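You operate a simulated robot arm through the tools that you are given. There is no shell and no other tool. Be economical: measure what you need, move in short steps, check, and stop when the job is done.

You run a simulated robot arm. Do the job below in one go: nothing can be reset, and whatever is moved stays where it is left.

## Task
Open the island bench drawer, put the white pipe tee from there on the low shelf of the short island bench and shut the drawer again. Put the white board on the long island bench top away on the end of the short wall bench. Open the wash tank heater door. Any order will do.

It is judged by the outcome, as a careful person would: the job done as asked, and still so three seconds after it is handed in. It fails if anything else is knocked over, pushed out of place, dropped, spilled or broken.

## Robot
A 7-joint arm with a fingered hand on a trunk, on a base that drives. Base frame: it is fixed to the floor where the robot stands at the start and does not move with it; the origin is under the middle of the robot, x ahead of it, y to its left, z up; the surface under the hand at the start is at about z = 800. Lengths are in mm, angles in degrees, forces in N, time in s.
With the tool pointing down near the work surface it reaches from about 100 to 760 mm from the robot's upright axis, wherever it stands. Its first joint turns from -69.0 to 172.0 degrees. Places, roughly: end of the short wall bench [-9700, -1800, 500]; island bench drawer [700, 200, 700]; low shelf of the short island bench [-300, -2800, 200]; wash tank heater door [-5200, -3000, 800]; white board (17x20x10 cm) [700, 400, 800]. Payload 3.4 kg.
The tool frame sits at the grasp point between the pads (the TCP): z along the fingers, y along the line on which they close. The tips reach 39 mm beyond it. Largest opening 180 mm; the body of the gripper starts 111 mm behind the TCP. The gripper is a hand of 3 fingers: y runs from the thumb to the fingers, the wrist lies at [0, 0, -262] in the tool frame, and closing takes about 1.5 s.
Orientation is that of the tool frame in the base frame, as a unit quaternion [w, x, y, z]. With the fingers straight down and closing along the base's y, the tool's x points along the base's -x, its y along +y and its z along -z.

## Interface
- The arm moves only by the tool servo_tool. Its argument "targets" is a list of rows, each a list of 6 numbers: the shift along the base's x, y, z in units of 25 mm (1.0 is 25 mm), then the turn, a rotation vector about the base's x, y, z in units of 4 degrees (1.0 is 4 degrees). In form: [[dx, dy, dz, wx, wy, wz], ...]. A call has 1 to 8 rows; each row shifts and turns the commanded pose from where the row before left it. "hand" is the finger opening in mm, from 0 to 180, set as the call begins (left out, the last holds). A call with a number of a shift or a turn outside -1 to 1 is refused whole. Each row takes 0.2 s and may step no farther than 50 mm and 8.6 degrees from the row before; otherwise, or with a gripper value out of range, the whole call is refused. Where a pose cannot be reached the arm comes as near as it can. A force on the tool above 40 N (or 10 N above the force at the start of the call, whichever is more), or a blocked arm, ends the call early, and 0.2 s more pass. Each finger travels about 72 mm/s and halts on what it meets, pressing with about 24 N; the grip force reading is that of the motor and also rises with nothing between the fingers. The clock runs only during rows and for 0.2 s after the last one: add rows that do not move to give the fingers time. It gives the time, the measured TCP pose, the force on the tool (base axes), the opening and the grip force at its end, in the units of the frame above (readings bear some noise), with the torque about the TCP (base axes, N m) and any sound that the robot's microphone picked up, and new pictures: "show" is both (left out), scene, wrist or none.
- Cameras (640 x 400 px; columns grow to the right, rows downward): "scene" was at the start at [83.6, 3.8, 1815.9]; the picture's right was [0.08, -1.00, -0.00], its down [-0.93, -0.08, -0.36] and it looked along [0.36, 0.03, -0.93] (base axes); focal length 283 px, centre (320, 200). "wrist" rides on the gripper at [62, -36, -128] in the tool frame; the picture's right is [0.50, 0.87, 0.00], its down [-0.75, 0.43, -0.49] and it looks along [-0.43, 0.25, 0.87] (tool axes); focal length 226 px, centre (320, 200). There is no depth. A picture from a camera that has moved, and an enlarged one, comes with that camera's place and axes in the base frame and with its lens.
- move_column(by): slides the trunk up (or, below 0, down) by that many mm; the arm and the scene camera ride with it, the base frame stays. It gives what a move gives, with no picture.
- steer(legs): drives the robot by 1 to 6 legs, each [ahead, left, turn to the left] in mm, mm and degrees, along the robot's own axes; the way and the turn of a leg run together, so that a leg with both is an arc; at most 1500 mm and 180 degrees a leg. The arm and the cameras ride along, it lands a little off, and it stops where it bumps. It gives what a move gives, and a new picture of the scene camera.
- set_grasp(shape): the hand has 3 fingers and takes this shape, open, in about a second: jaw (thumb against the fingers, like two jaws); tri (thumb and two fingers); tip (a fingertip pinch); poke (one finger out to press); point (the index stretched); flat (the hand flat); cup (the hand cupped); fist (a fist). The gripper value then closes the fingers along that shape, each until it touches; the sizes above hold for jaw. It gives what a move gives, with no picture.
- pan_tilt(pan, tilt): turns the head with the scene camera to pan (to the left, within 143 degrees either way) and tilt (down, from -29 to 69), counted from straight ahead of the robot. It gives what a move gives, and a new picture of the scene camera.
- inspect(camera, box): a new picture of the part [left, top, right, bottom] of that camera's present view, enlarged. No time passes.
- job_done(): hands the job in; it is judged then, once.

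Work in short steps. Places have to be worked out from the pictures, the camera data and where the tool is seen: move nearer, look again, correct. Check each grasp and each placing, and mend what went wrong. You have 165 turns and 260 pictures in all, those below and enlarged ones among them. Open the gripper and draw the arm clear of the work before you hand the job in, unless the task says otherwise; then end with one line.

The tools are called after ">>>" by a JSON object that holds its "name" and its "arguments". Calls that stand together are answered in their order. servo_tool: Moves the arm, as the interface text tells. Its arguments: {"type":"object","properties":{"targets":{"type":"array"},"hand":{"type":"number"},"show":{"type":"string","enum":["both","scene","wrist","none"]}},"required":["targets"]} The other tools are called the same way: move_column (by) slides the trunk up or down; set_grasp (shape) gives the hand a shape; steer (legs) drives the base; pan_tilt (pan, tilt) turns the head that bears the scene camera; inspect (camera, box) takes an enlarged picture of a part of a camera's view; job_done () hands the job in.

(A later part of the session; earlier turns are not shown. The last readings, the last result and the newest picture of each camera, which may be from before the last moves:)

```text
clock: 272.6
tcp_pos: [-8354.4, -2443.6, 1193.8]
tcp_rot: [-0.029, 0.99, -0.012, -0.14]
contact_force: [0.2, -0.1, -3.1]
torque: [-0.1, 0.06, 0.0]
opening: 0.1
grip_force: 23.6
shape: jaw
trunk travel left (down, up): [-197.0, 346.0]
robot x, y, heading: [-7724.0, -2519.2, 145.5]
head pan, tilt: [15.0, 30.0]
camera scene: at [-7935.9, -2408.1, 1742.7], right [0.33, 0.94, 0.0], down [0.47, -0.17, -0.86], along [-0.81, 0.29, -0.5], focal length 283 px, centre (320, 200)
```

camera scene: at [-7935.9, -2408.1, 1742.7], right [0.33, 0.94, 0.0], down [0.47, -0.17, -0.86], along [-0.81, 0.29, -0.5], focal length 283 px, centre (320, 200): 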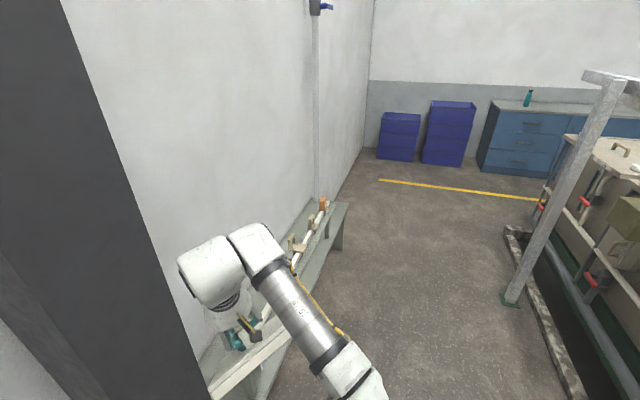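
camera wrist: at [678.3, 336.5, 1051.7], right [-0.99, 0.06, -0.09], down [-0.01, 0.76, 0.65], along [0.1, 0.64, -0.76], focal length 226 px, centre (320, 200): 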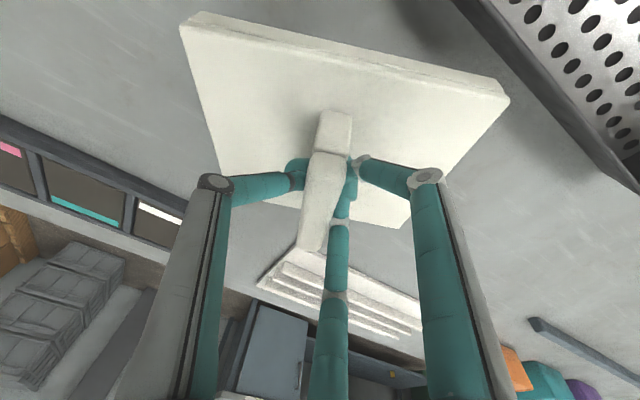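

The short wall bench is ahead on the left; its far end is near [-9800, -1500], and a pipe on brackets lies along it. I drive closer and look down on its end.

>>> {"name": "steer", "arguments": {"legs": [[1100, -50, -1]]}}

>>> {"name": "pan_tilt", "arguments": {"pan": 25, "tilt": 48}}

```text
clock: 278.2
tcp_pos: [-9230.2, -1773.4, 1193.8]
tcp_rot: [-0.029, 0.99, -0.014, -0.14]
contact_force: [0.1, -0.2, -2.9]
torque: [-0.1, 0.03, 0.03]
opening: 0.0
grip_force: 24.5
shape: jaw
trunk travel left (down, up): [-197.0, 346.0]
robot x, y, heading: [-8604.0, -1858.1, 145.1]
head pan, tilt: [15.0, 30.0]
camera scene: at [-8812.8, -1740.9, 1742.6], right [0.34, 0.94, 0.0], down [0.47, -0.17, -0.86], along [-0.81, 0.29, -0.5], focal length 283 px, centre (320, 200)
```

scene: 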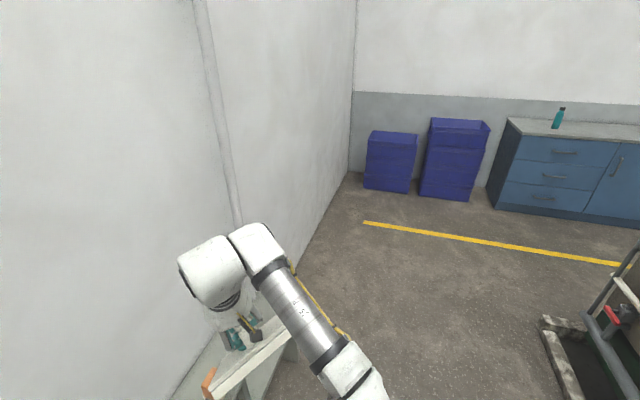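

```text
clock: 279.0
tcp_pos: [-9227.6, -1776.0, 1195.6]
tcp_rot: [-0.031, 0.989, -0.014, -0.142]
contact_force: [0.5, -0.3, -3.8]
torque: [-0.11, 0.05, 0.02]
opening: 0.0
grip_force: 23.5
shape: jaw
trunk travel left (down, up): [-197.0, 346.0]
robot x, y, heading: [-8598.6, -1859.3, 145.2]
head pan, tilt: [25.0, 48.0]
camera scene: at [-8804.7, -1758.1, 1716.0], right [0.17, 0.99, 0.0], down [0.73, -0.13, -0.67], along [-0.66, 0.11, -0.75], focal length 283 px, centre (320, 200)
```

scene: 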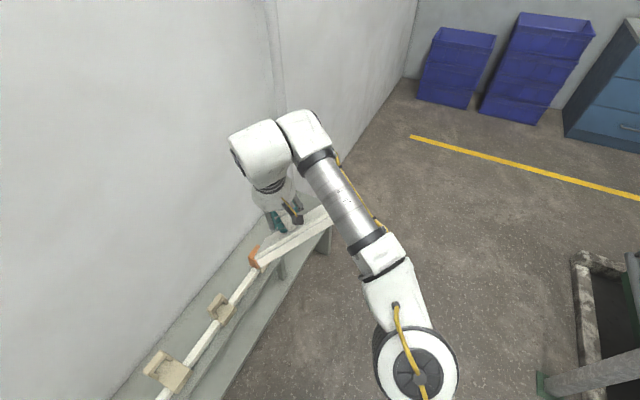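

>>> {"name": "inspect", "arguments": {"camera": "wrist", "box": [0, 0, 640, 400]}}

>>> {"name": "inspect", "arguments": {"camera": "scene", "box": [140, 150, 400, 312]}}

```text
1.00 times, centred on (320, 200) of wrist (not enlarged: the box is as wide or as high as the picture)
camera zoom: at [-9130.7, -1748.4, 1302.7], right [0.45, -0.87, -0.19], down [-0.6, -0.45, 0.66], along [-0.66, -0.18, -0.73], focal length 226 px, centre (320, 200)
```

zoom: 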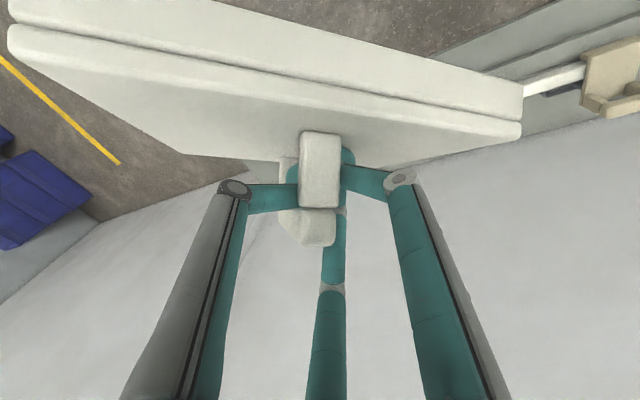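

```text
2.46 times, centred on (270, 231) of scene
camera zoom: at [-8804.7, -1758.1, 1716.0], right [0.17, 0.99, 0.0], down [0.73, -0.13, -0.67], along [-0.66, 0.11, -0.75], focal length 697 px, centre (443, 124)
```

zoom: 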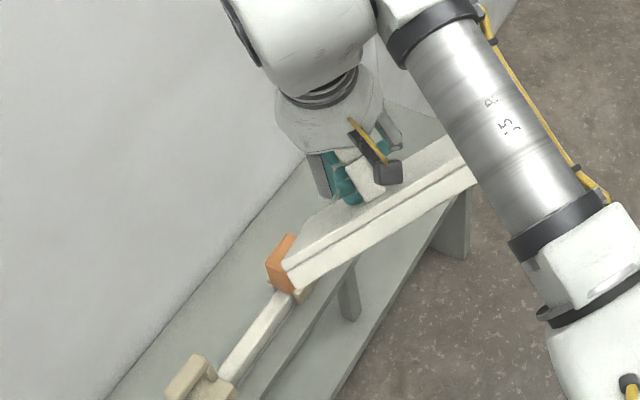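

The free part of the bench end is beyond the pipe's orange valve (t −6620 to −7135). The place for the board is about [-9713, -1766]. I drive abreast of it and turn partly toward the bench.

>>> {"name": "steer", "arguments": {"legs": [[684, -60, 0], [0, 0, 45]]}}

>>> {"name": "pan_tilt", "arguments": {"pan": 25, "tilt": 62}}

```text
clock: 284.9
tcp_pos: [-9634.9, -1799.9, 1196.6]
tcp_rot: [0.027, 0.918, 0.368, -0.143]
contact_force: [0.1, -0.2, -3.9]
torque: [-0.07, -0.05, -0.01]
opening: 0.0
grip_force: 24.0
shape: jaw
trunk travel left (down, up): [-197.0, 346.0]
robot x, y, heading: [-9135.2, -1410.2, -169.5]
head pan, tilt: [25.0, 48.0]
camera scene: at [-9349.5, -1486.5, 1715.9], right [-0.58, 0.81, 0.0], down [0.61, 0.43, -0.67], along [-0.54, -0.39, -0.75], focal length 283 px, centre (320, 200)
```

scene: 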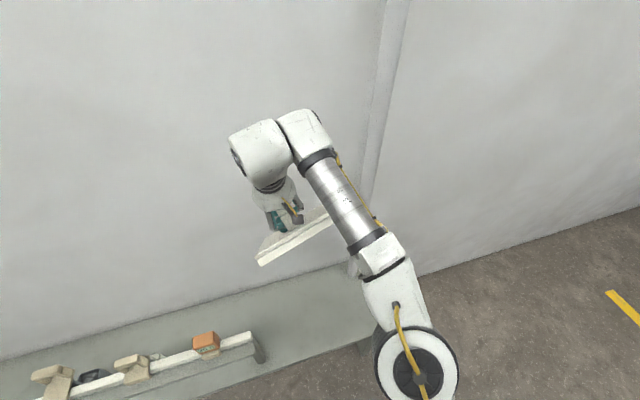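

```text
clock: 285.7
tcp_pos: [-9632.3, -1799.1, 1198.5]
tcp_rot: [0.026, 0.918, 0.367, -0.145]
contact_force: [-0.3, -0.1, -3.3]
torque: [-0.07, -0.09, 0.02]
opening: 0.2
grip_force: 23.9
shape: jaw
trunk travel left (down, up): [-197.0, 346.0]
robot x, y, heading: [-9134.3, -1414.5, -169.5]
head pan, tilt: [25.0, 62.0]
camera scene: at [-9337.5, -1478.2, 1698.5], right [-0.58, 0.81, 0.0], down [0.72, 0.51, -0.47], along [-0.38, -0.27, -0.88], focal length 283 px, centre (320, 200)
```

scene: 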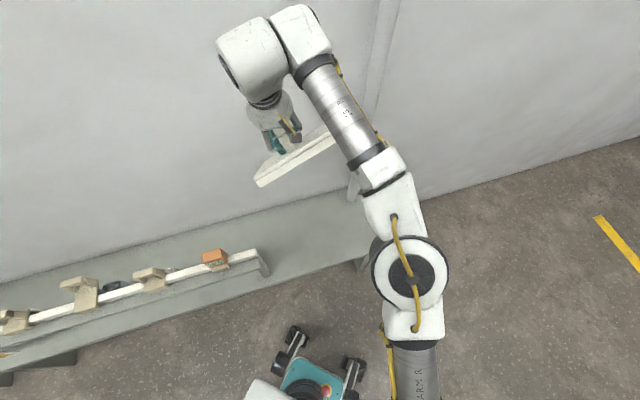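

The free bench end lies right of the pipe's end, centred near t −6870. I shift 75 mm along it, then lower the trunk.

>>> {"name": "steer", "arguments": {"legs": [[58, -46, 0]]}}

>>> {"name": "move_column", "arguments": {"by": -120}}

>>> {"name": "servo_tool", "arguments": {"targets": [[0, 0, -1, 0, 0, 0], [0, 0, -1, 0, 0, 0], [0, 0, -1, 0, 0, 0], [0, 0, -1, 0, 0, 0], [0, 0, -1, 0, 0, 0], [0, 0, -1, 0, 0, 0], [0, 0, -1, 0, 0, 0], [0, 0, -1, 0, 0, 0]], "show": "both"}}

```text
clock: 286.7
tcp_pos: [-9687.8, -1800.9, 1189.9]
tcp_rot: [0.015, 0.918, 0.371, -0.142]
contact_force: [2.1, -0.6, -5.3]
torque: [-0.01, 0.16, -0.09]
opening: 0.0
grip_force: 23.3
shape: jaw
trunk travel left (down, up): [-197.0, 346.0]
robot x, y, heading: [-9200.9, -1386.7, -169.8]
head pan, tilt: [25.0, 62.0]
camera scene: at [-9394.9, -1481.3, 1697.5], right [-0.58, 0.81, 0.01], down [0.72, 0.52, -0.46], along [-0.38, -0.26, -0.89], focal length 283 px, centre (320, 200)
```

scene: 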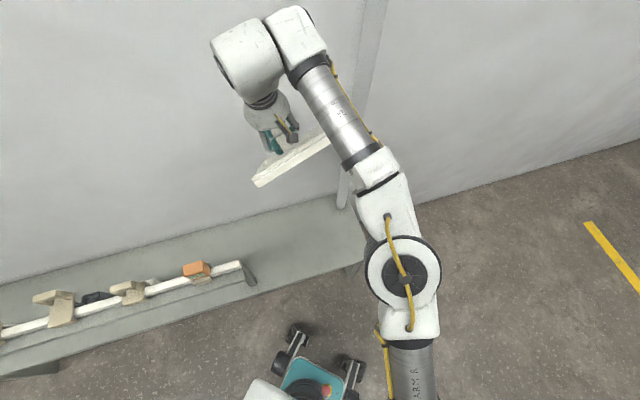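

```text
clock: 288.2
tcp_pos: [-9680.5, -1792.5, 1073.9]
tcp_rot: [0.017, 0.917, 0.371, -0.146]
contact_force: [1.1, -0.9, -4.1]
torque: [-0.05, 0.08, -0.02]
opening: 0.0
grip_force: 23.8
shape: jaw
trunk travel left (down, up): [-77.0, 466.0]
robot x, y, heading: [-9195.1, -1387.2, -169.5]
head pan, tilt: [25.0, 62.0]
```

```text
clock: 290.0
tcp_pos: [-9686.9, -1779.7, 874.6]
tcp_rot: [0.022, 0.918, 0.368, -0.146]
contact_force: [-0.8, -0.3, -3.1]
torque: [-0.09, -0.05, 0.01]
opening: 0.1
grip_force: 23.9
shape: jaw
trunk travel left (down, up): [-77.0, 466.0]
robot x, y, heading: [-9196.4, -1387.2, -169.3]
head pan, tilt: [25.0, 62.0]
camera scene: at [-9589.2, -1492.4, 1542.4], right [-0.58, 0.81, 0.0], down [0.72, 0.51, -0.46], along [-0.38, -0.27, -0.89], focal length 283 px, centre (320, 200)
camera wrist: at [-9636.7, -1692.0, 981.1], right [0.94, -0.29, -0.2], down [-0.1, -0.75, 0.65], along [-0.34, -0.59, -0.73], focal length 226 px, centre (320, 200)
```

scene: 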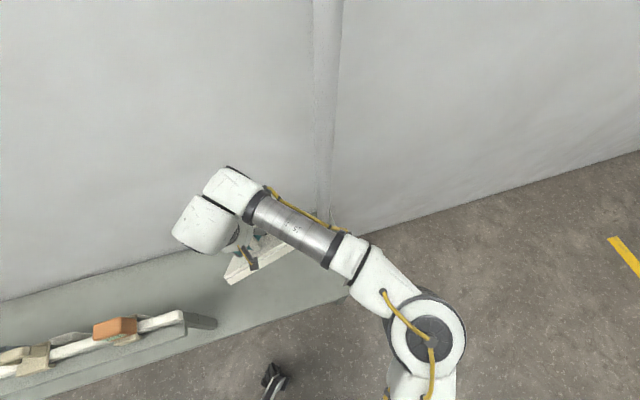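
wrist: 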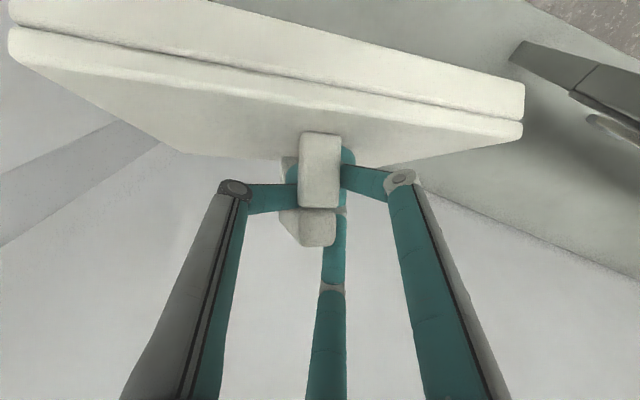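

The board hangs over the free end. I continue down, watching for the contact force.

>>> {"name": "servo_tool", "arguments": {"targets": [[0, 0, -1, 0, 0, 0], [0, 0, -1, 0, 0, 0], [0, 0, -1, 0, 0, 0], [0, 0, -1, 0, 0, 0], [0, 0, -1, 0, 0, 0], [0, 0, -1, 0, 0, 0], [0, 0, -0.8, 0, 0, 0]], "show": "both"}}

```text
clock: 291.6
tcp_pos: [-9687.2, -1776.2, 705.9]
tcp_rot: [0.021, 0.918, 0.369, -0.145]
contact_force: [-0.4, -0.3, -3.2]
torque: [-0.07, -0.05, -0.01]
opening: 0.0
grip_force: 24.2
shape: jaw
trunk travel left (down, up): [-77.0, 466.0]
robot x, y, heading: [-9195.3, -1388.1, -169.4]
head pan, tilt: [25.0, 62.0]
camera scene: at [-9590.0, -1486.0, 1542.7], right [-0.58, 0.81, 0.0], down [0.72, 0.51, -0.46], along [-0.38, -0.27, -0.89], focal length 283 px, centre (320, 200)
camera wrist: at [-9636.8, -1688.8, 813.1], right [0.94, -0.29, -0.2], down [-0.1, -0.75, 0.66], along [-0.34, -0.59, -0.73], focal length 226 px, centre (320, 200)
```

scene: 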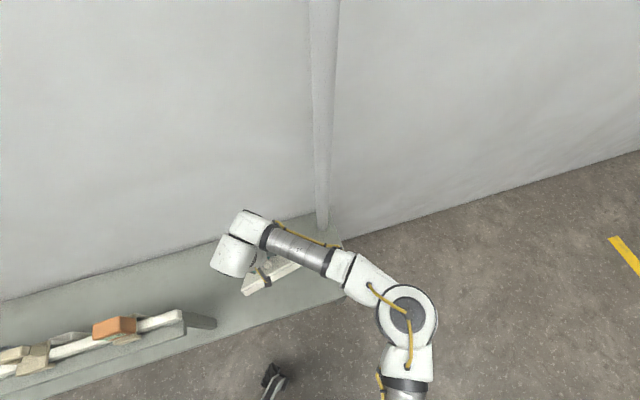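
wrist: 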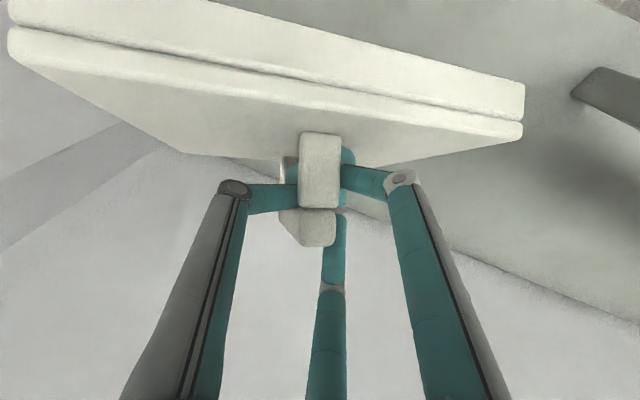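

Still free. I go on in smaller steps.

>>> {"name": "servo_tool", "arguments": {"targets": [[0, 0, -0.6, 0, 0, 0], [0, 0, -0.6, 0, 0, 0], [0, 0, -0.6, 0, 0, 0], [0, 0, -0.5, 0, 0, 0], [0, 0, -0.4, 0, 0, 0], [0, 0, -0.4, 0, 0, 0]], "show": "wrist"}}

>>> {"name": "inspect", "arguments": {"camera": "scene", "box": [180, 200, 360, 312]}}

```text
clock: 293.0
tcp_pos: [-9686.9, -1775.0, 631.4]
tcp_rot: [0.025, 0.918, 0.369, -0.147]
contact_force: [-2.9, 1.9, 11.3]
torque: [-0.6, -0.1, -0.05]
opening: 0.2
grip_force: 24.2
shape: jaw
trunk travel left (down, up): [-77.0, 466.0]
robot x, y, heading: [-9198.3, -1385.3, -169.5]
head pan, tilt: [25.0, 62.0]
camera wrist: at [-9637.0, -1687.3, 737.3], right [0.93, -0.29, -0.2], down [-0.1, -0.75, 0.66], along [-0.34, -0.6, -0.73], focal length 226 px, centre (320, 200)
```

wrist: 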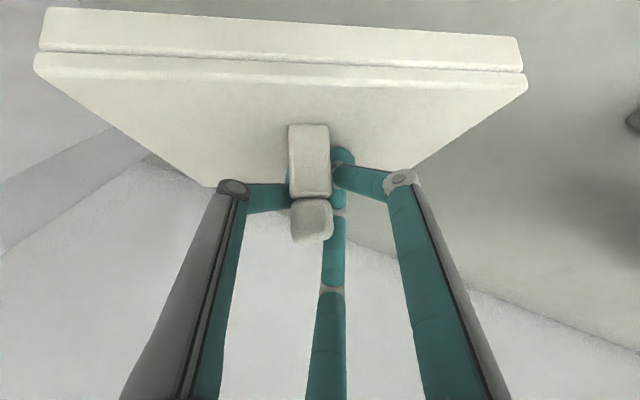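

```text
3.56 times, centred on (270, 256) of scene
camera zoom: at [-9587.9, -1480.8, 1543.9], right [-0.58, 0.81, 0.0], down [0.72, 0.51, -0.47], along [-0.38, -0.27, -0.88], focal length 1006 px, centre (498, 1)
```

zoom: 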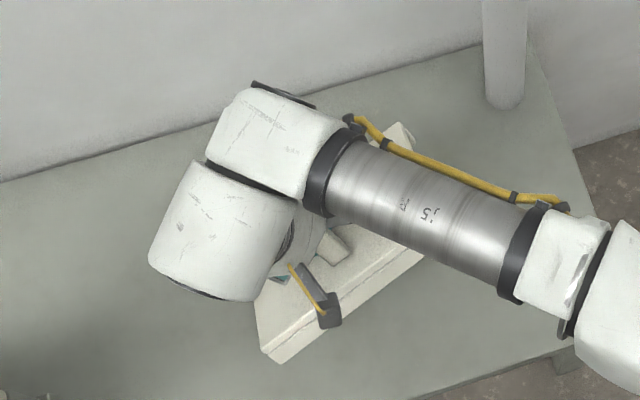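

The wall-side edge has touched (≈15 N). I keep lowering slowly so that the board settles flat.

>>> {"name": "servo_tool", "arguments": {"targets": [[0, 0, -0.3, 0, 0, 0], [0, 0, -0.3, 0, 0, 0], [0, 0, -0.3, 0, 0, 0]], "show": "wrist"}}

```text
clock: 293.8
tcp_pos: [-9686.1, -1776.5, 606.8]
tcp_rot: [0.024, 0.918, 0.369, -0.144]
contact_force: [-3.1, 3.3, 15.5]
torque: [-1.23, -0.8, -0.07]
opening: 0.0
grip_force: 23.9
shape: jaw
trunk travel left (down, up): [-77.0, 466.0]
robot x, y, heading: [-9199.0, -1386.1, -169.5]
head pan, tilt: [25.0, 62.0]
camera wrist: at [-9635.9, -1687.7, 713.8], right [0.94, -0.29, -0.2], down [-0.1, -0.75, 0.66], along [-0.34, -0.6, -0.73], focal length 226 px, centre (320, 200)
```

wrist: 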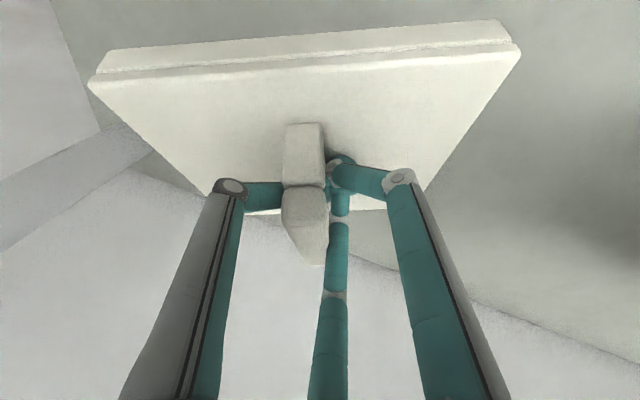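

It is settling toward flat. I lower another 12 mm.

>>> {"name": "servo_tool", "arguments": {"targets": [[0, 0, -0.25, 0, 0, 0], [0, 0, -0.25, 0, 0, 0]], "show": "wrist"}}

```text
clock: 294.4
tcp_pos: [-9686.5, -1775.6, 595.2]
tcp_rot: [0.025, 0.918, 0.369, -0.146]
contact_force: [-3.9, 3.0, 17.2]
torque: [-1.54, -1.13, -0.12]
opening: 0.2
grip_force: 24.4
shape: jaw
trunk travel left (down, up): [-77.0, 466.0]
robot x, y, heading: [-9197.8, -1385.8, -169.5]
head pan, tilt: [25.0, 62.0]
camera wrist: at [-9636.6, -1687.5, 701.3], right [0.94, -0.29, -0.2], down [-0.1, -0.75, 0.66], along [-0.34, -0.6, -0.73], focal length 226 px, centre (320, 200)
```

wrist: 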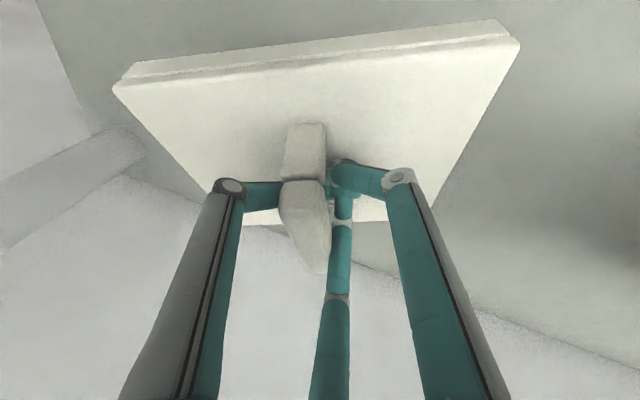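

>>> {"name": "servo_tool", "arguments": {"targets": [[0, 0, -0.25, 0, 0, 0], [0, 0, -0.2, 0, 0, 0]], "show": "wrist"}}

>>> {"name": "inspect", "arguments": {"camera": "scene", "box": [180, 200, 360, 312]}}

```text
clock: 295.0
tcp_pos: [-9686.1, -1775.4, 583.0]
tcp_rot: [0.024, 0.918, 0.369, -0.145]
contact_force: [-2.1, 2.9, 16.6]
torque: [-1.72, -1.32, 0.0]
opening: 0.0
grip_force: 24.0
shape: jaw
trunk travel left (down, up): [-77.0, 466.0]
robot x, y, heading: [-9198.5, -1387.3, -169.8]
head pan, tilt: [25.0, 62.0]
camera wrist: at [-9636.2, -1687.5, 689.7], right [0.94, -0.29, -0.2], down [-0.1, -0.75, 0.66], along [-0.34, -0.6, -0.73], focal length 226 px, centre (320, 200)
```

wrist: 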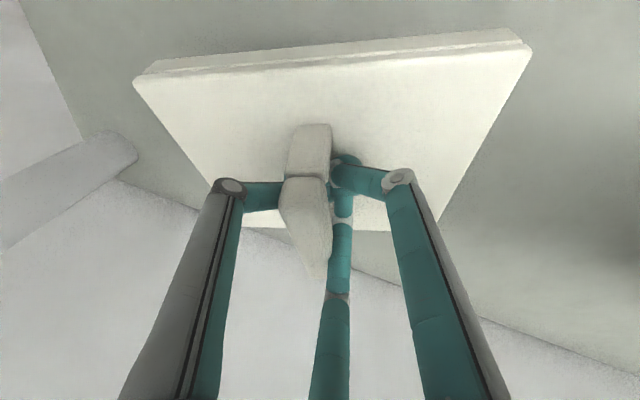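

```text
3.56 times, centred on (270, 256) of scene
camera zoom: at [-9587.2, -1479.9, 1544.0], right [-0.58, 0.81, 0.0], down [0.72, 0.51, -0.47], along [-0.38, -0.27, -0.88], focal length 1006 px, centre (498, 1)
```

zoom: 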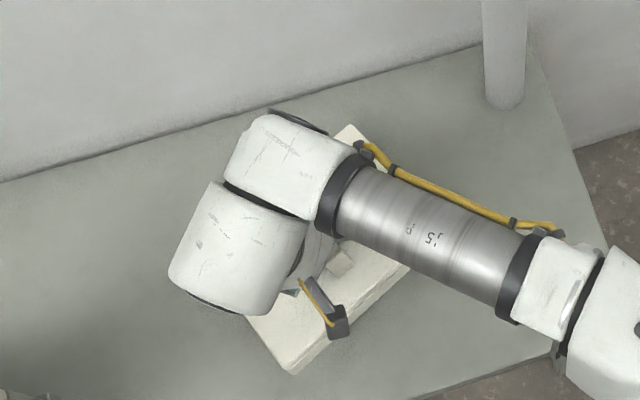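

Still pivoting smoothly at about 17 N. I keep lowering until it sits flat.

>>> {"name": "servo_tool", "arguments": {"targets": [[0, 0, -0.3, 0, 0, 0], [0, 0, -0.3, 0, 0, 0], [0, 0, -0.3, 0, 0, 0], [0, 0, -0.3, 0, 0, 0]], "show": "wrist"}}

```text
clock: 296.0
tcp_pos: [-9685.8, -1775.7, 556.8]
tcp_rot: [0.025, 0.917, 0.369, -0.147]
contact_force: [0.3, 13.5, 37.4]
torque: [-2.81, -1.79, 0.56]
opening: 0.0
grip_force: 24.0
shape: jaw
trunk travel left (down, up): [-77.0, 466.0]
robot x, y, heading: [-9194.9, -1388.5, -169.6]
head pan, tilt: [25.0, 62.0]
camera wrist: at [-9634.9, -1687.3, 662.4], right [0.94, -0.29, -0.2], down [-0.09, -0.74, 0.66], along [-0.34, -0.6, -0.72], focal length 226 px, centre (320, 200)
```

wrist: 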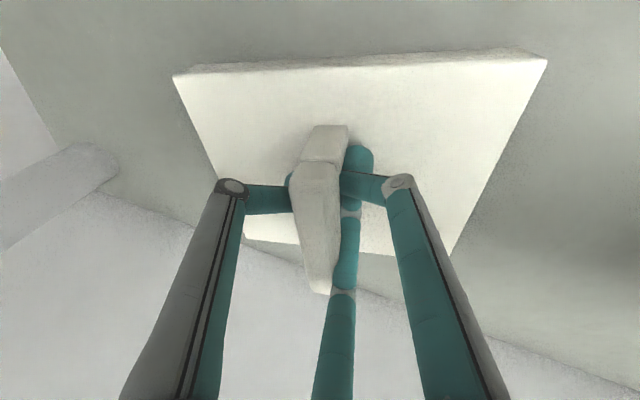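

The force has risen to 39 N: the board is essentially down. I ease up 5 mm and open the hand.

>>> {"name": "servo_tool", "arguments": {"targets": [[0, 0, 0.2, 0, 0, 0]], "show": "none"}}

>>> {"name": "servo_tool", "arguments": {"targets": [[0, 0, 0, 0, 0, 0], [0, 0, 0, 0, 0, 0], [0, 0, 0, 0, 0, 0], [0, 0, 0, 0, 0, 0], [0, 0, 0, 0, 0, 0]], "hand": 110, "show": "wrist"}}

```text
clock: 296.4
tcp_pos: [-9686.2, -1776.7, 557.1]
tcp_rot: [0.023, 0.917, 0.37, -0.146]
contact_force: [0.4, 9.0, 23.2]
torque: [-2.31, -1.74, 0.65]
opening: 0.0
grip_force: 23.9
shape: jaw
trunk travel left (down, up): [-77.0, 466.0]
robot x, y, heading: [-9198.0, -1390.4, -169.4]
head pan, tilt: [25.0, 62.0]
```

```text
clock: 296.9
tcp_pos: [-9679.3, -1783.9, 566.3]
tcp_rot: [0.029, 0.915, 0.373, -0.147]
contact_force: [4.5, 5.5, 29.2]
torque: [-0.26, -0.06, 0.36]
opening: 85.4
grip_force: 0.0
shape: jaw
trunk travel left (down, up): [-77.0, 466.0]
robot x, y, heading: [-9197.1, -1386.8, -169.5]
head pan, tilt: [25.0, 62.0]
stopped in row 2: the force on the tool passed its limit at 53 N (the readings are from after the stop); the commanded pose is now the measured one
camera wrist: at [-9630.6, -1693.3, 671.5], right [0.94, -0.29, -0.2], down [-0.09, -0.74, 0.66], along [-0.33, -0.61, -0.72], focal length 226 px, centre (320, 200)
```

wrist: 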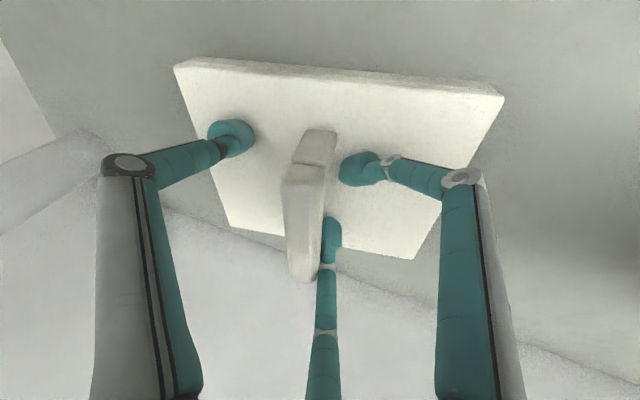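

The hand is open around the handle; the fingertips press on the board. I lift straight up.

>>> {"name": "servo_tool", "arguments": {"targets": [[0, 0, 0.4, 0, 0, 0], [0, 0, 0.4, 0, 0, 0], [0, 0, 0.6, 0, 0, 0]], "hand": 110, "show": "wrist"}}

```text
clock: 297.7
tcp_pos: [-9682.4, -1780.2, 596.2]
tcp_rot: [0.025, 0.916, 0.372, -0.146]
contact_force: [0.6, 0.2, 0.0]
torque: [0.01, 0.0, 0.04]
opening: 109.5
grip_force: 0.0
shape: jaw
trunk travel left (down, up): [-77.0, 466.0]
robot x, y, heading: [-9195.1, -1389.3, -169.5]
head pan, tilt: [25.0, 62.0]
camera wrist: at [-9632.3, -1692.3, 702.6], right [0.94, -0.29, -0.2], down [-0.09, -0.75, 0.66], along [-0.34, -0.6, -0.73], focal length 226 px, centre (320, 200)
```

wrist: 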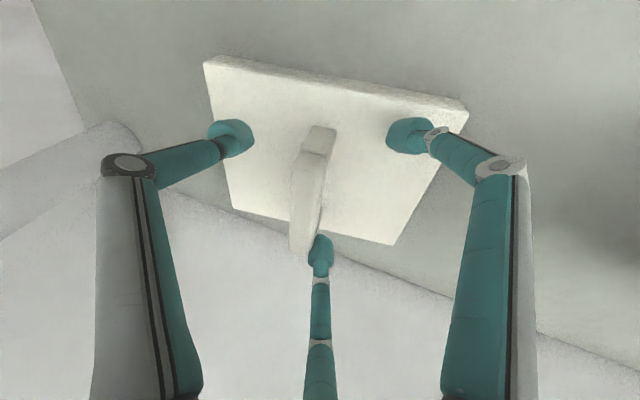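

The board stays. I raise the hand well clear and inspect the board.

>>> {"name": "servo_tool", "arguments": {"targets": [[0, 0, 1, 0, 0, 0], [0, 0, 1, 0, 0, 0], [0, 0, 1, 0, 0, 0], [0, 0, 1, 0, 0, 0], [0, 0, 1, 0, 0, 0], [0, 0, 1, 0, 0, 0], [0, 0, 1, 0, 0, 0], [0, 0, 1, 0, 0, 0]], "show": "none"}}

>>> {"name": "move_column", "arguments": {"by": 120}}

>>> {"name": "inspect", "arguments": {"camera": "scene", "box": [140, 100, 460, 300]}}

```text
clock: 299.5
tcp_pos: [-9680.9, -1780.7, 796.7]
tcp_rot: [0.025, 0.916, 0.373, -0.146]
contact_force: [-0.7, -0.5, 0.0]
torque: [0.0, 0.01, -0.02]
opening: 109.5
grip_force: 0.0
shape: jaw
trunk travel left (down, up): [-77.0, 466.0]
robot x, y, heading: [-9196.1, -1386.5, -169.5]
head pan, tilt: [25.0, 62.0]
```

```text
clock: 301.0
tcp_pos: [-9682.3, -1781.5, 915.2]
tcp_rot: [0.026, 0.916, 0.373, -0.146]
contact_force: [-0.3, 0.7, 0.6]
torque: [0.0, 0.01, -0.02]
opening: 109.4
grip_force: 0.1
shape: jaw
trunk travel left (down, up): [-197.0, 346.0]
robot x, y, heading: [-9199.2, -1383.4, -169.7]
head pan, tilt: [25.0, 62.0]
```

```text
2.00 times, centred on (300, 200) of scene
camera zoom: at [-9401.6, -1450.4, 1698.1], right [-0.58, 0.81, 0.0], down [0.72, 0.51, -0.47], along [-0.38, -0.27, -0.89], focal length 566 px, centre (360, 200)
```

zoom: 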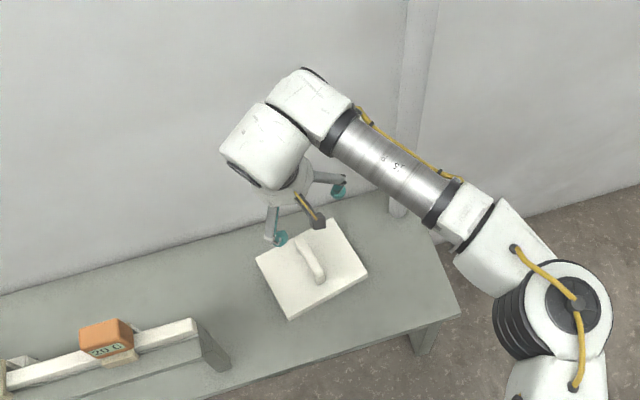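

The board lies flat and tidy on the bench's end. Next the heater door: I turn away from the wall, drive to the open area at the end of the passage, and turn round so that the tank side is on my left.

>>> {"name": "steer", "arguments": {"legs": [[0, 0, -45], [950, -80, 0], [950, -80, 0], [0, 0, -156]]}}

>>> {"name": "pan_tilt", "arguments": {"pan": 0, "tilt": 15}}

```text
clock: 319.1
tcp_pos: [-10071.3, -10.7, 915.8]
tcp_rot: [0.148, -0.18, 0.973, -0.005]
contact_force: [0.4, 0.5, -0.2]
torque: [0.01, 0.03, -0.01]
opening: 109.3
grip_force: 0.1
shape: jaw
trunk travel left (down, up): [-197.0, 346.0]
robot x, y, heading: [-10671.7, -181.4, -12.7]
head pan, tilt: [25.0, 62.0]
camera scene: at [-10462.7, -201.8, 1698.4], right [0.21, -0.98, 0.0], down [-0.86, -0.19, -0.47], along [0.46, 0.1, -0.88], focal length 283 px, centre (320, 200)
```

scene: 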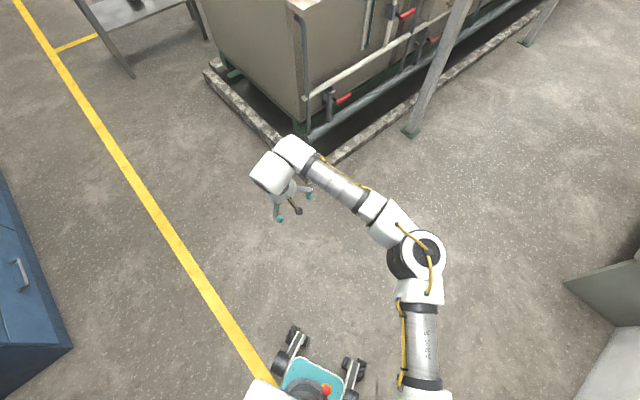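

```text
clock: 320.2
tcp_pos: [-10074.5, -9.3, 918.8]
tcp_rot: [0.15, -0.181, 0.972, -0.004]
contact_force: [0.9, -0.9, -0.4]
torque: [-0.01, -0.05, 0.01]
opening: 109.7
grip_force: 0.1
shape: jaw
trunk travel left (down, up): [-197.0, 346.0]
robot x, y, heading: [-10668.4, -184.2, -12.7]
head pan, tilt: [0.0, 15.0]
camera scene: at [-10434.1, -235.9, 1766.8], right [-0.22, -0.98, 0.0], down [-0.26, 0.06, -0.96], along [0.94, -0.21, -0.26], focal length 283 px, centre (320, 200)
```

scene: 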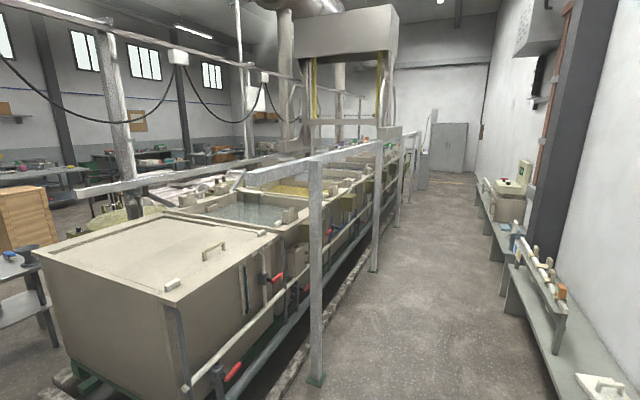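

The rail's top is high (z ≈ 1560), so I can reach beneath it at door height. I drive back up the passage, with the tanks to my left.

>>> {"name": "steer", "arguments": {"legs": [[1291, -542, 0], [1291, -542, 0], [1291, -542, 0], [550, -231, 0]]}}

>>> {"name": "pan_tilt", "arguments": {"pan": 45, "tilt": 30}}

```text
clock: 343.2
tcp_pos: [-6158.3, -2720.9, 918.6]
tcp_rot: [0.15, -0.191, 0.97, -0.005]
contact_force: [0.1, 0.3, -0.1]
torque: [-0.02, 0.01, -0.02]
opening: 109.5
grip_force: 0.0
shape: jaw
trunk travel left (down, up): [-197.0, 346.0]
robot x, y, heading: [-6748.5, -2908.4, -11.8]
head pan, tilt: [0.0, 15.0]
camera scene: at [-6513.4, -2954.4, 1766.8], right [-0.2, -0.98, 0.0], down [-0.26, 0.05, -0.96], along [0.94, -0.2, -0.26], focal length 283 px, centre (320, 200)
```

scene: 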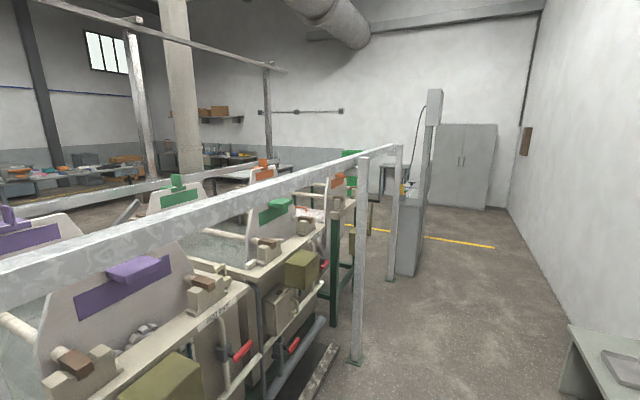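

```text
clock: 344.3
tcp_pos: [-6162.7, -2722.7, 920.5]
tcp_rot: [0.152, -0.19, 0.97, -0.004]
contact_force: [0.3, -0.7, 0.8]
torque: [0.0, 0.01, 0.03]
opening: 109.5
grip_force: 0.0
shape: jaw
trunk travel left (down, up): [-197.0, 346.0]
robot x, y, heading: [-6751.5, -2906.9, -11.5]
head pan, tilt: [45.0, 30.0]
camera scene: at [-6530.6, -2889.1, 1742.9], right [0.55, -0.84, 0.0], down [-0.42, -0.27, -0.86], along [0.72, 0.48, -0.5], focal length 283 px, centre (320, 200)
```

scene: 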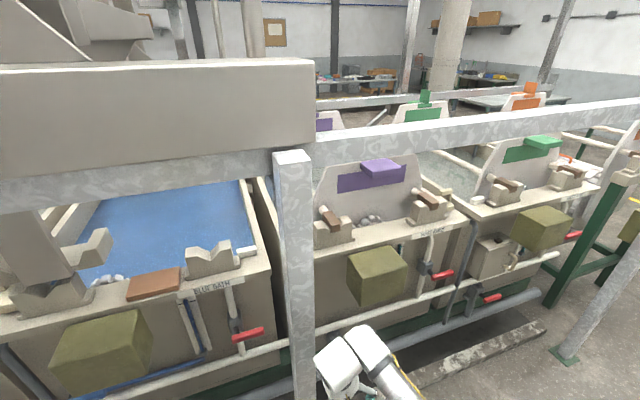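

The given place projects onto the beige box with a handle beneath the green-labelled tank, at pixel (490, 258). I enlarge it.

>>> {"name": "inspect", "arguments": {"camera": "scene", "box": [400, 170, 600, 295]}}

```text
3.20 times, centred on (500, 232) of scene
camera zoom: at [-6530.6, -2889.1, 1742.9], right [0.55, -0.84, 0.0], down [-0.42, -0.27, -0.86], along [0.72, 0.48, -0.5], focal length 906 px, centre (-256, 96)
```

zoom: 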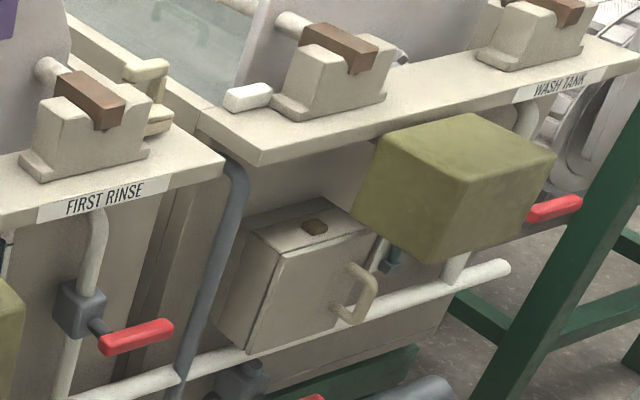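

This is the "WASH TANK": a heater box with a front door, hinged on its left, with a D-handle at its right near [-5150, -3095, 800]. I back off from the tanks and turn the hand to point at the tank side with a horizontal closing line.

>>> {"name": "steer", "arguments": {"legs": [[-61, -137, 0]]}}

>>> {"name": "servo_tool", "arguments": {"targets": [[0.7, 0, 0, 0.857, -1, 0.545], [0.7, 0, 0, 0.857, -1, 0.545], [0.7, 0, 0, 0.857, -1, 0.545], [0.7, 0, 0, 0.857, -1, 0.545], [0.7, 0, 0, 0.857, -1, 0.545], [0.7, 0, 0, 0.857, -1, 0.545], [0.7, 0, 0, 0.857, -1, 0.545], [0.7, 0, 0, 0.857, -1, 0.545]], "show": "none"}}

>>> {"name": "servo_tool", "arguments": {"targets": [[0.7, 0, 0, 0.857, -1, 0.545], [0.7, 0, 0, 0.857, -1, 0.545], [0.7, 0, 0, 0.857, -1, 0.545], [0.7, 0, 0, 0.857, -1, 0.545], [0.7, 0, 0, 0.857, -1, 0.545], [0.7, 0, 0, 0.857, -1, 0.545]], "show": "scene"}}

```text
clock: 345.7
tcp_pos: [-6245.4, -2835.1, 919.4]
tcp_rot: [0.151, -0.191, 0.97, -0.007]
contact_force: [-0.7, 0.1, 0.3]
torque: [-0.01, -0.04, 0.0]
opening: 109.4
grip_force: 0.1
shape: jaw
trunk travel left (down, up): [-197.0, 346.0]
robot x, y, heading: [-6839.7, -3024.6, -11.6]
head pan, tilt: [45.0, 30.0]
camera scene: at [-6610.6, -2983.7, 1741.7], right [0.55, -0.84, 0.01], down [-0.42, -0.28, -0.86], along [0.72, 0.47, -0.51], focal length 283 px, centre (320, 200)
```

scene: 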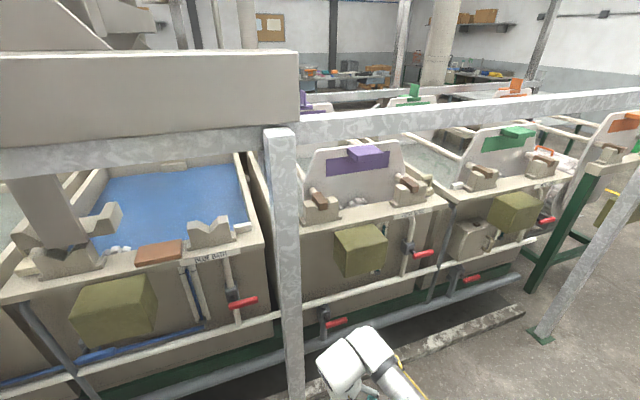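

```text
clock: 347.5
tcp_pos: [-6110.2, -2859.7, 928.4]
tcp_rot: [0.454, -0.279, 0.823, 0.199]
contact_force: [0.2, -0.9, 0.8]
torque: [0.04, 0.02, 0.06]
opening: 109.8
grip_force: 0.0
shape: jaw
trunk travel left (down, up): [-197.0, 346.0]
robot x, y, heading: [-6839.5, -3030.5, -11.5]
head pan, tilt: [45.0, 30.0]
```

```text
clock: 348.9
tcp_pos: [-6005.1, -2848.2, 924.8]
tcp_rot: [0.629, -0.319, 0.629, 0.326]
contact_force: [-0.2, 0.0, 0.0]
torque: [-0.01, 0.0, -0.01]
opening: 109.7
grip_force: 0.1
shape: jaw
trunk travel left (down, up): [-197.0, 346.0]
robot x, y, heading: [-6837.1, -3028.1, -11.8]
head pan, tilt: [45.0, 30.0]
camera scene: at [-6614.1, -3005.5, 1742.6], right [0.55, -0.84, 0.0], down [-0.42, -0.27, -0.86], along [0.72, 0.47, -0.5], focal length 283 px, centre (320, 200)
```

scene: 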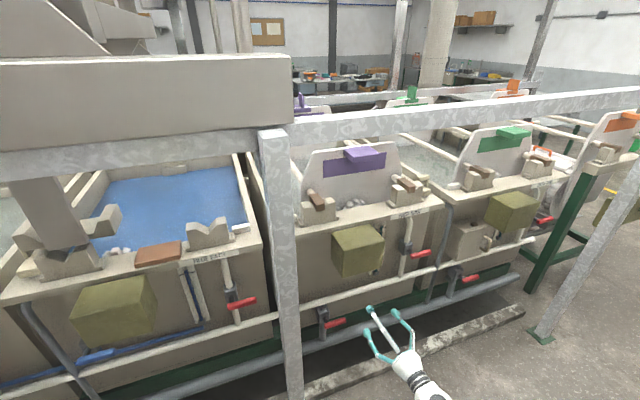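

The hand is oriented as wanted. I drive 835 mm along the passage to face the heater box.

>>> {"name": "steer", "arguments": {"legs": [[753, -363, 0]]}}

>>> {"name": "pan_tilt", "arguments": {"pan": 60, "tilt": 45}}

>>> {"name": "inspect", "arguments": {"camera": "wrist", "box": [0, 0, 640, 400]}}

```text
clock: 353.3
tcp_pos: [-5343.1, -3351.7, 924.5]
tcp_rot: [0.628, -0.324, 0.628, 0.326]
contact_force: [0.4, 0.2, 0.4]
torque: [-0.01, 0.01, -0.01]
opening: 109.7
grip_force: 0.0
shape: jaw
trunk travel left (down, up): [-197.0, 346.0]
robot x, y, heading: [-6174.5, -3531.6, -11.4]
head pan, tilt: [45.0, 30.0]
camera scene: at [-5950.9, -3513.2, 1742.6], right [0.55, -0.83, 0.0], down [-0.42, -0.28, -0.86], along [0.72, 0.48, -0.5], focal length 283 px, centre (320, 200)
```

scene: 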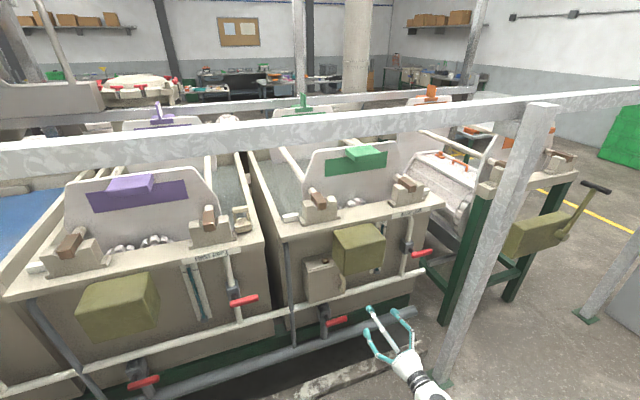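

```text
clock: 354.1
tcp_pos: [-5346.7, -3350.6, 927.1]
tcp_rot: [0.629, -0.324, 0.627, 0.326]
contact_force: [0.4, 0.3, 0.1]
torque: [0.01, 0.01, 0.04]
opening: 109.5
grip_force: 0.0
shape: jaw
trunk travel left (down, up): [-197.0, 346.0]
robot x, y, heading: [-6172.6, -3533.9, -11.5]
head pan, tilt: [60.0, 45.0]
camera scene: at [-5973.3, -3504.9, 1720.4], right [0.75, -0.66, 0.0], down [-0.47, -0.53, -0.71], along [0.47, 0.53, -0.71], focal length 283 px, centre (320, 200)
```

scene: 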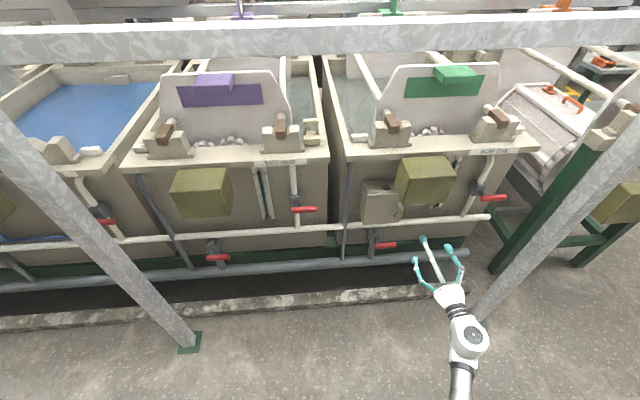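

```text
1.00 times, centred on (320, 200) of wrist (not enlarged: the box is as wide or as high as the picture)
camera zoom: at [-5390.7, -3476.0, 864.1], right [-0.71, 0.5, -0.5], down [-0.64, -0.15, 0.75], along [0.3, 0.85, 0.43], focal length 226 px, centre (320, 200)
```

zoom: 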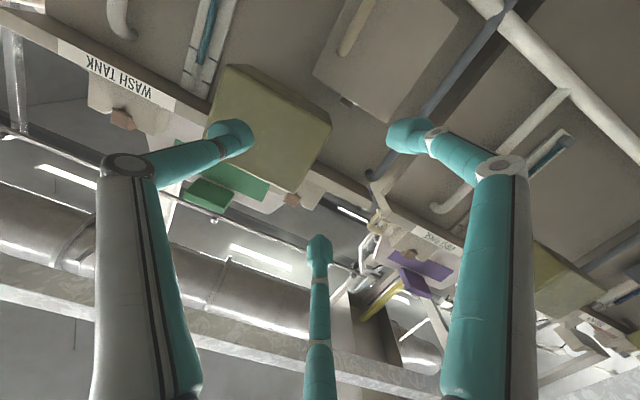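

>>> {"name": "inspect", "arguments": {"camera": "scene", "box": [330, 140, 490, 240]}}

>>> {"name": "inspect", "arguments": {"camera": "wrist", "box": [280, 0, 520, 150]}}

```text
4.00 times, centred on (410, 190) of scene
camera zoom: at [-5973.3, -3504.9, 1720.4], right [0.75, -0.66, 0.0], down [-0.47, -0.53, -0.71], along [0.47, 0.53, -0.71], focal length 1132 px, centre (-40, 240)
```

zoom: 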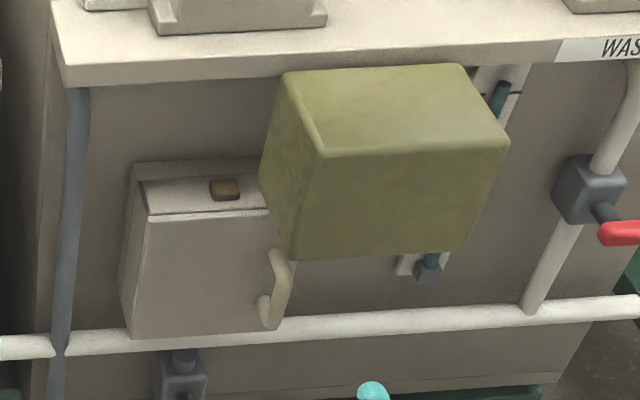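

```text
2.67 times, centred on (400, 75) of wrist
camera zoom: at [-5390.7, -3476.0, 864.1], right [-0.71, 0.5, -0.5], down [-0.64, -0.15, 0.75], along [0.3, 0.85, 0.43], focal length 603 px, centre (107, 533)
```

zoom: 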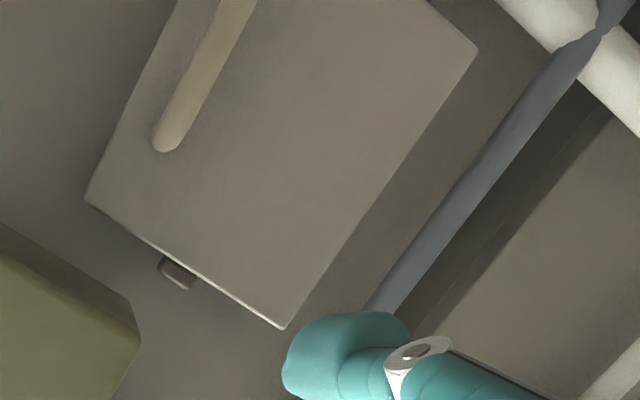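

The handle bar's centre is near [-5149, -3110, 791], the door hinge about 157 mm to its left, and an olive box overhangs above z ≈ 915. I lower the trunk 139 mm and drive 200 mm closer.

>>> {"name": "move_column", "arguments": {"by": -137}}

>>> {"name": "steer", "arguments": {"legs": [[99, 175, 0]]}}

>>> {"name": "servo_tool", "arguments": {"targets": [[0, 0, 0, 0, 0, 0], [0, 0, 0, 0, 0, 0]], "hand": 85, "show": "both"}}

```text
clock: 355.8
tcp_pos: [-5347.4, -3352.7, 791.7]
tcp_rot: [0.631, -0.324, 0.626, 0.325]
contact_force: [-1.1, 0.5, 0.5]
torque: [-0.04, 0.06, -0.01]
opening: 109.8
grip_force: 0.0
shape: jaw
trunk travel left (down, up): [-60.0, 483.0]
robot x, y, heading: [-6175.6, -3536.4, -11.3]
head pan, tilt: [60.0, 45.0]
```

```text
clock: 357.3
tcp_pos: [-5216.7, -3207.7, 790.5]
tcp_rot: [0.63, -0.323, 0.625, 0.328]
contact_force: [0.1, -0.1, 0.5]
torque: [-0.05, 0.01, -0.04]
opening: 109.7
grip_force: 0.0
shape: jaw
trunk travel left (down, up): [-60.0, 483.0]
robot x, y, heading: [-6043.8, -3386.5, -11.2]
head pan, tilt: [60.0, 45.0]
camera scene: at [-5625.3, -3408.1, 1539.7], right [0.75, -0.66, -0.01], down [-0.47, -0.53, -0.71], along [0.46, 0.54, -0.71], focal length 283 px, centre (320, 200)
```

scene: 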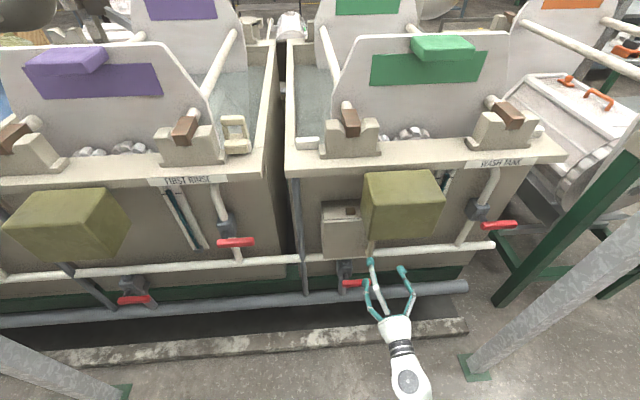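

```text
clock: 357.9
tcp_pos: [-5219.2, -3201.8, 794.9]
tcp_rot: [0.631, -0.326, 0.624, 0.326]
contact_force: [-0.6, -0.5, -0.9]
torque: [0.02, 0.02, -0.01]
opening: 85.6
grip_force: 0.0
shape: jaw
trunk travel left (down, up): [-60.0, 483.0]
robot x, y, heading: [-6044.6, -3389.2, -11.3]
head pan, tilt: [60.0, 45.0]
camera scene: at [-5624.6, -3401.9, 1539.6], right [0.75, -0.66, -0.01], down [-0.47, -0.53, -0.71], along [0.46, 0.53, -0.71], focal length 283 px, centre (320, 200)
camera wrist: at [-5262.7, -3327.2, 730.1], right [-0.71, 0.5, -0.5], down [-0.64, -0.16, 0.75], along [0.29, 0.85, 0.43], focal length 226 px, centre (320, 200)
```

scene: 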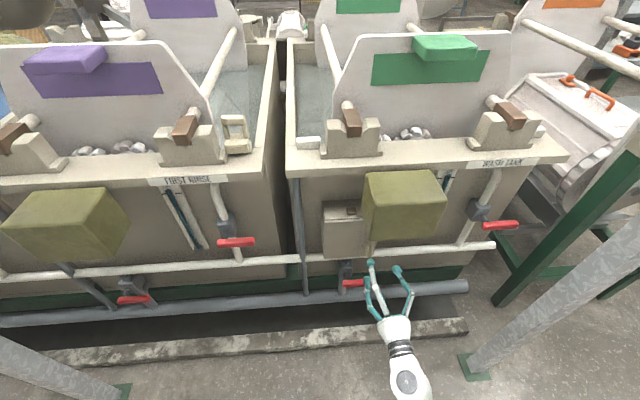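
wrist: 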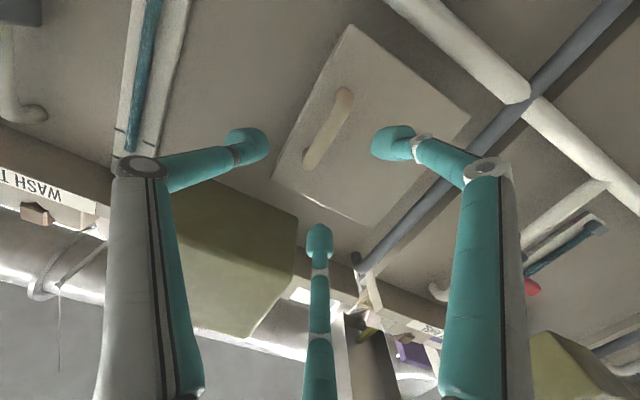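

The handle is straight ahead between thumb and fingers. I lower 15 mm and advance 75 mm.

>>> {"name": "servo_tool", "arguments": {"targets": [[0, 0, -0.6, 0, 0, 0], [0.58, 0.814, 0, 0, 0, 0], [0.58, 0.814, 0, 0, 0, 0], [0.58, 0.814, 0, 0, 0, 0]], "show": "wrist"}}

>>> {"name": "inspect", "arguments": {"camera": "scene", "box": [300, 180, 460, 280]}}

```text
clock: 358.9
tcp_pos: [-5174.5, -3140.9, 776.8]
tcp_rot: [0.63, -0.327, 0.624, 0.326]
contact_force: [-0.2, -0.7, 0.8]
torque: [0.0, 0.03, 0.0]
opening: 85.4
grip_force: 0.1
shape: jaw
trunk travel left (down, up): [-60.0, 483.0]
robot x, y, heading: [-6044.9, -3388.4, -11.4]
head pan, tilt: [60.0, 45.0]
camera wrist: at [-5217.8, -3265.0, 713.2], right [-0.71, 0.5, -0.5], down [-0.64, -0.16, 0.75], along [0.29, 0.85, 0.43], focal length 226 px, centre (320, 200)
```

wrist: 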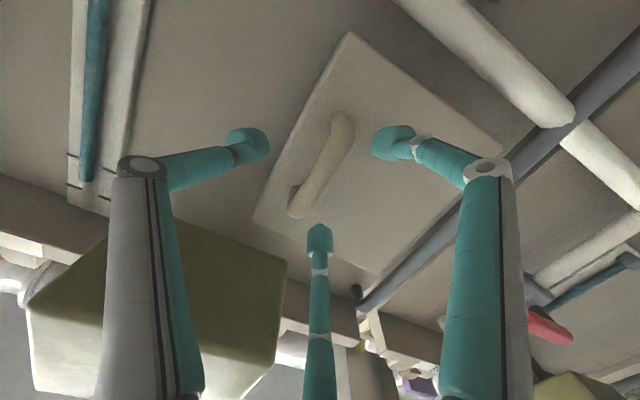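

```text
4.00 times, centred on (380, 230) of scene
camera zoom: at [-5624.2, -3398.9, 1539.6], right [0.75, -0.66, -0.01], down [-0.47, -0.53, -0.7], along [0.46, 0.53, -0.71], focal length 1132 px, centre (80, 80)
```

zoom: 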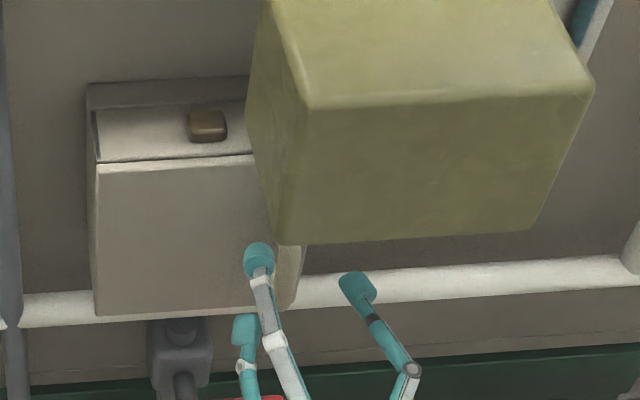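

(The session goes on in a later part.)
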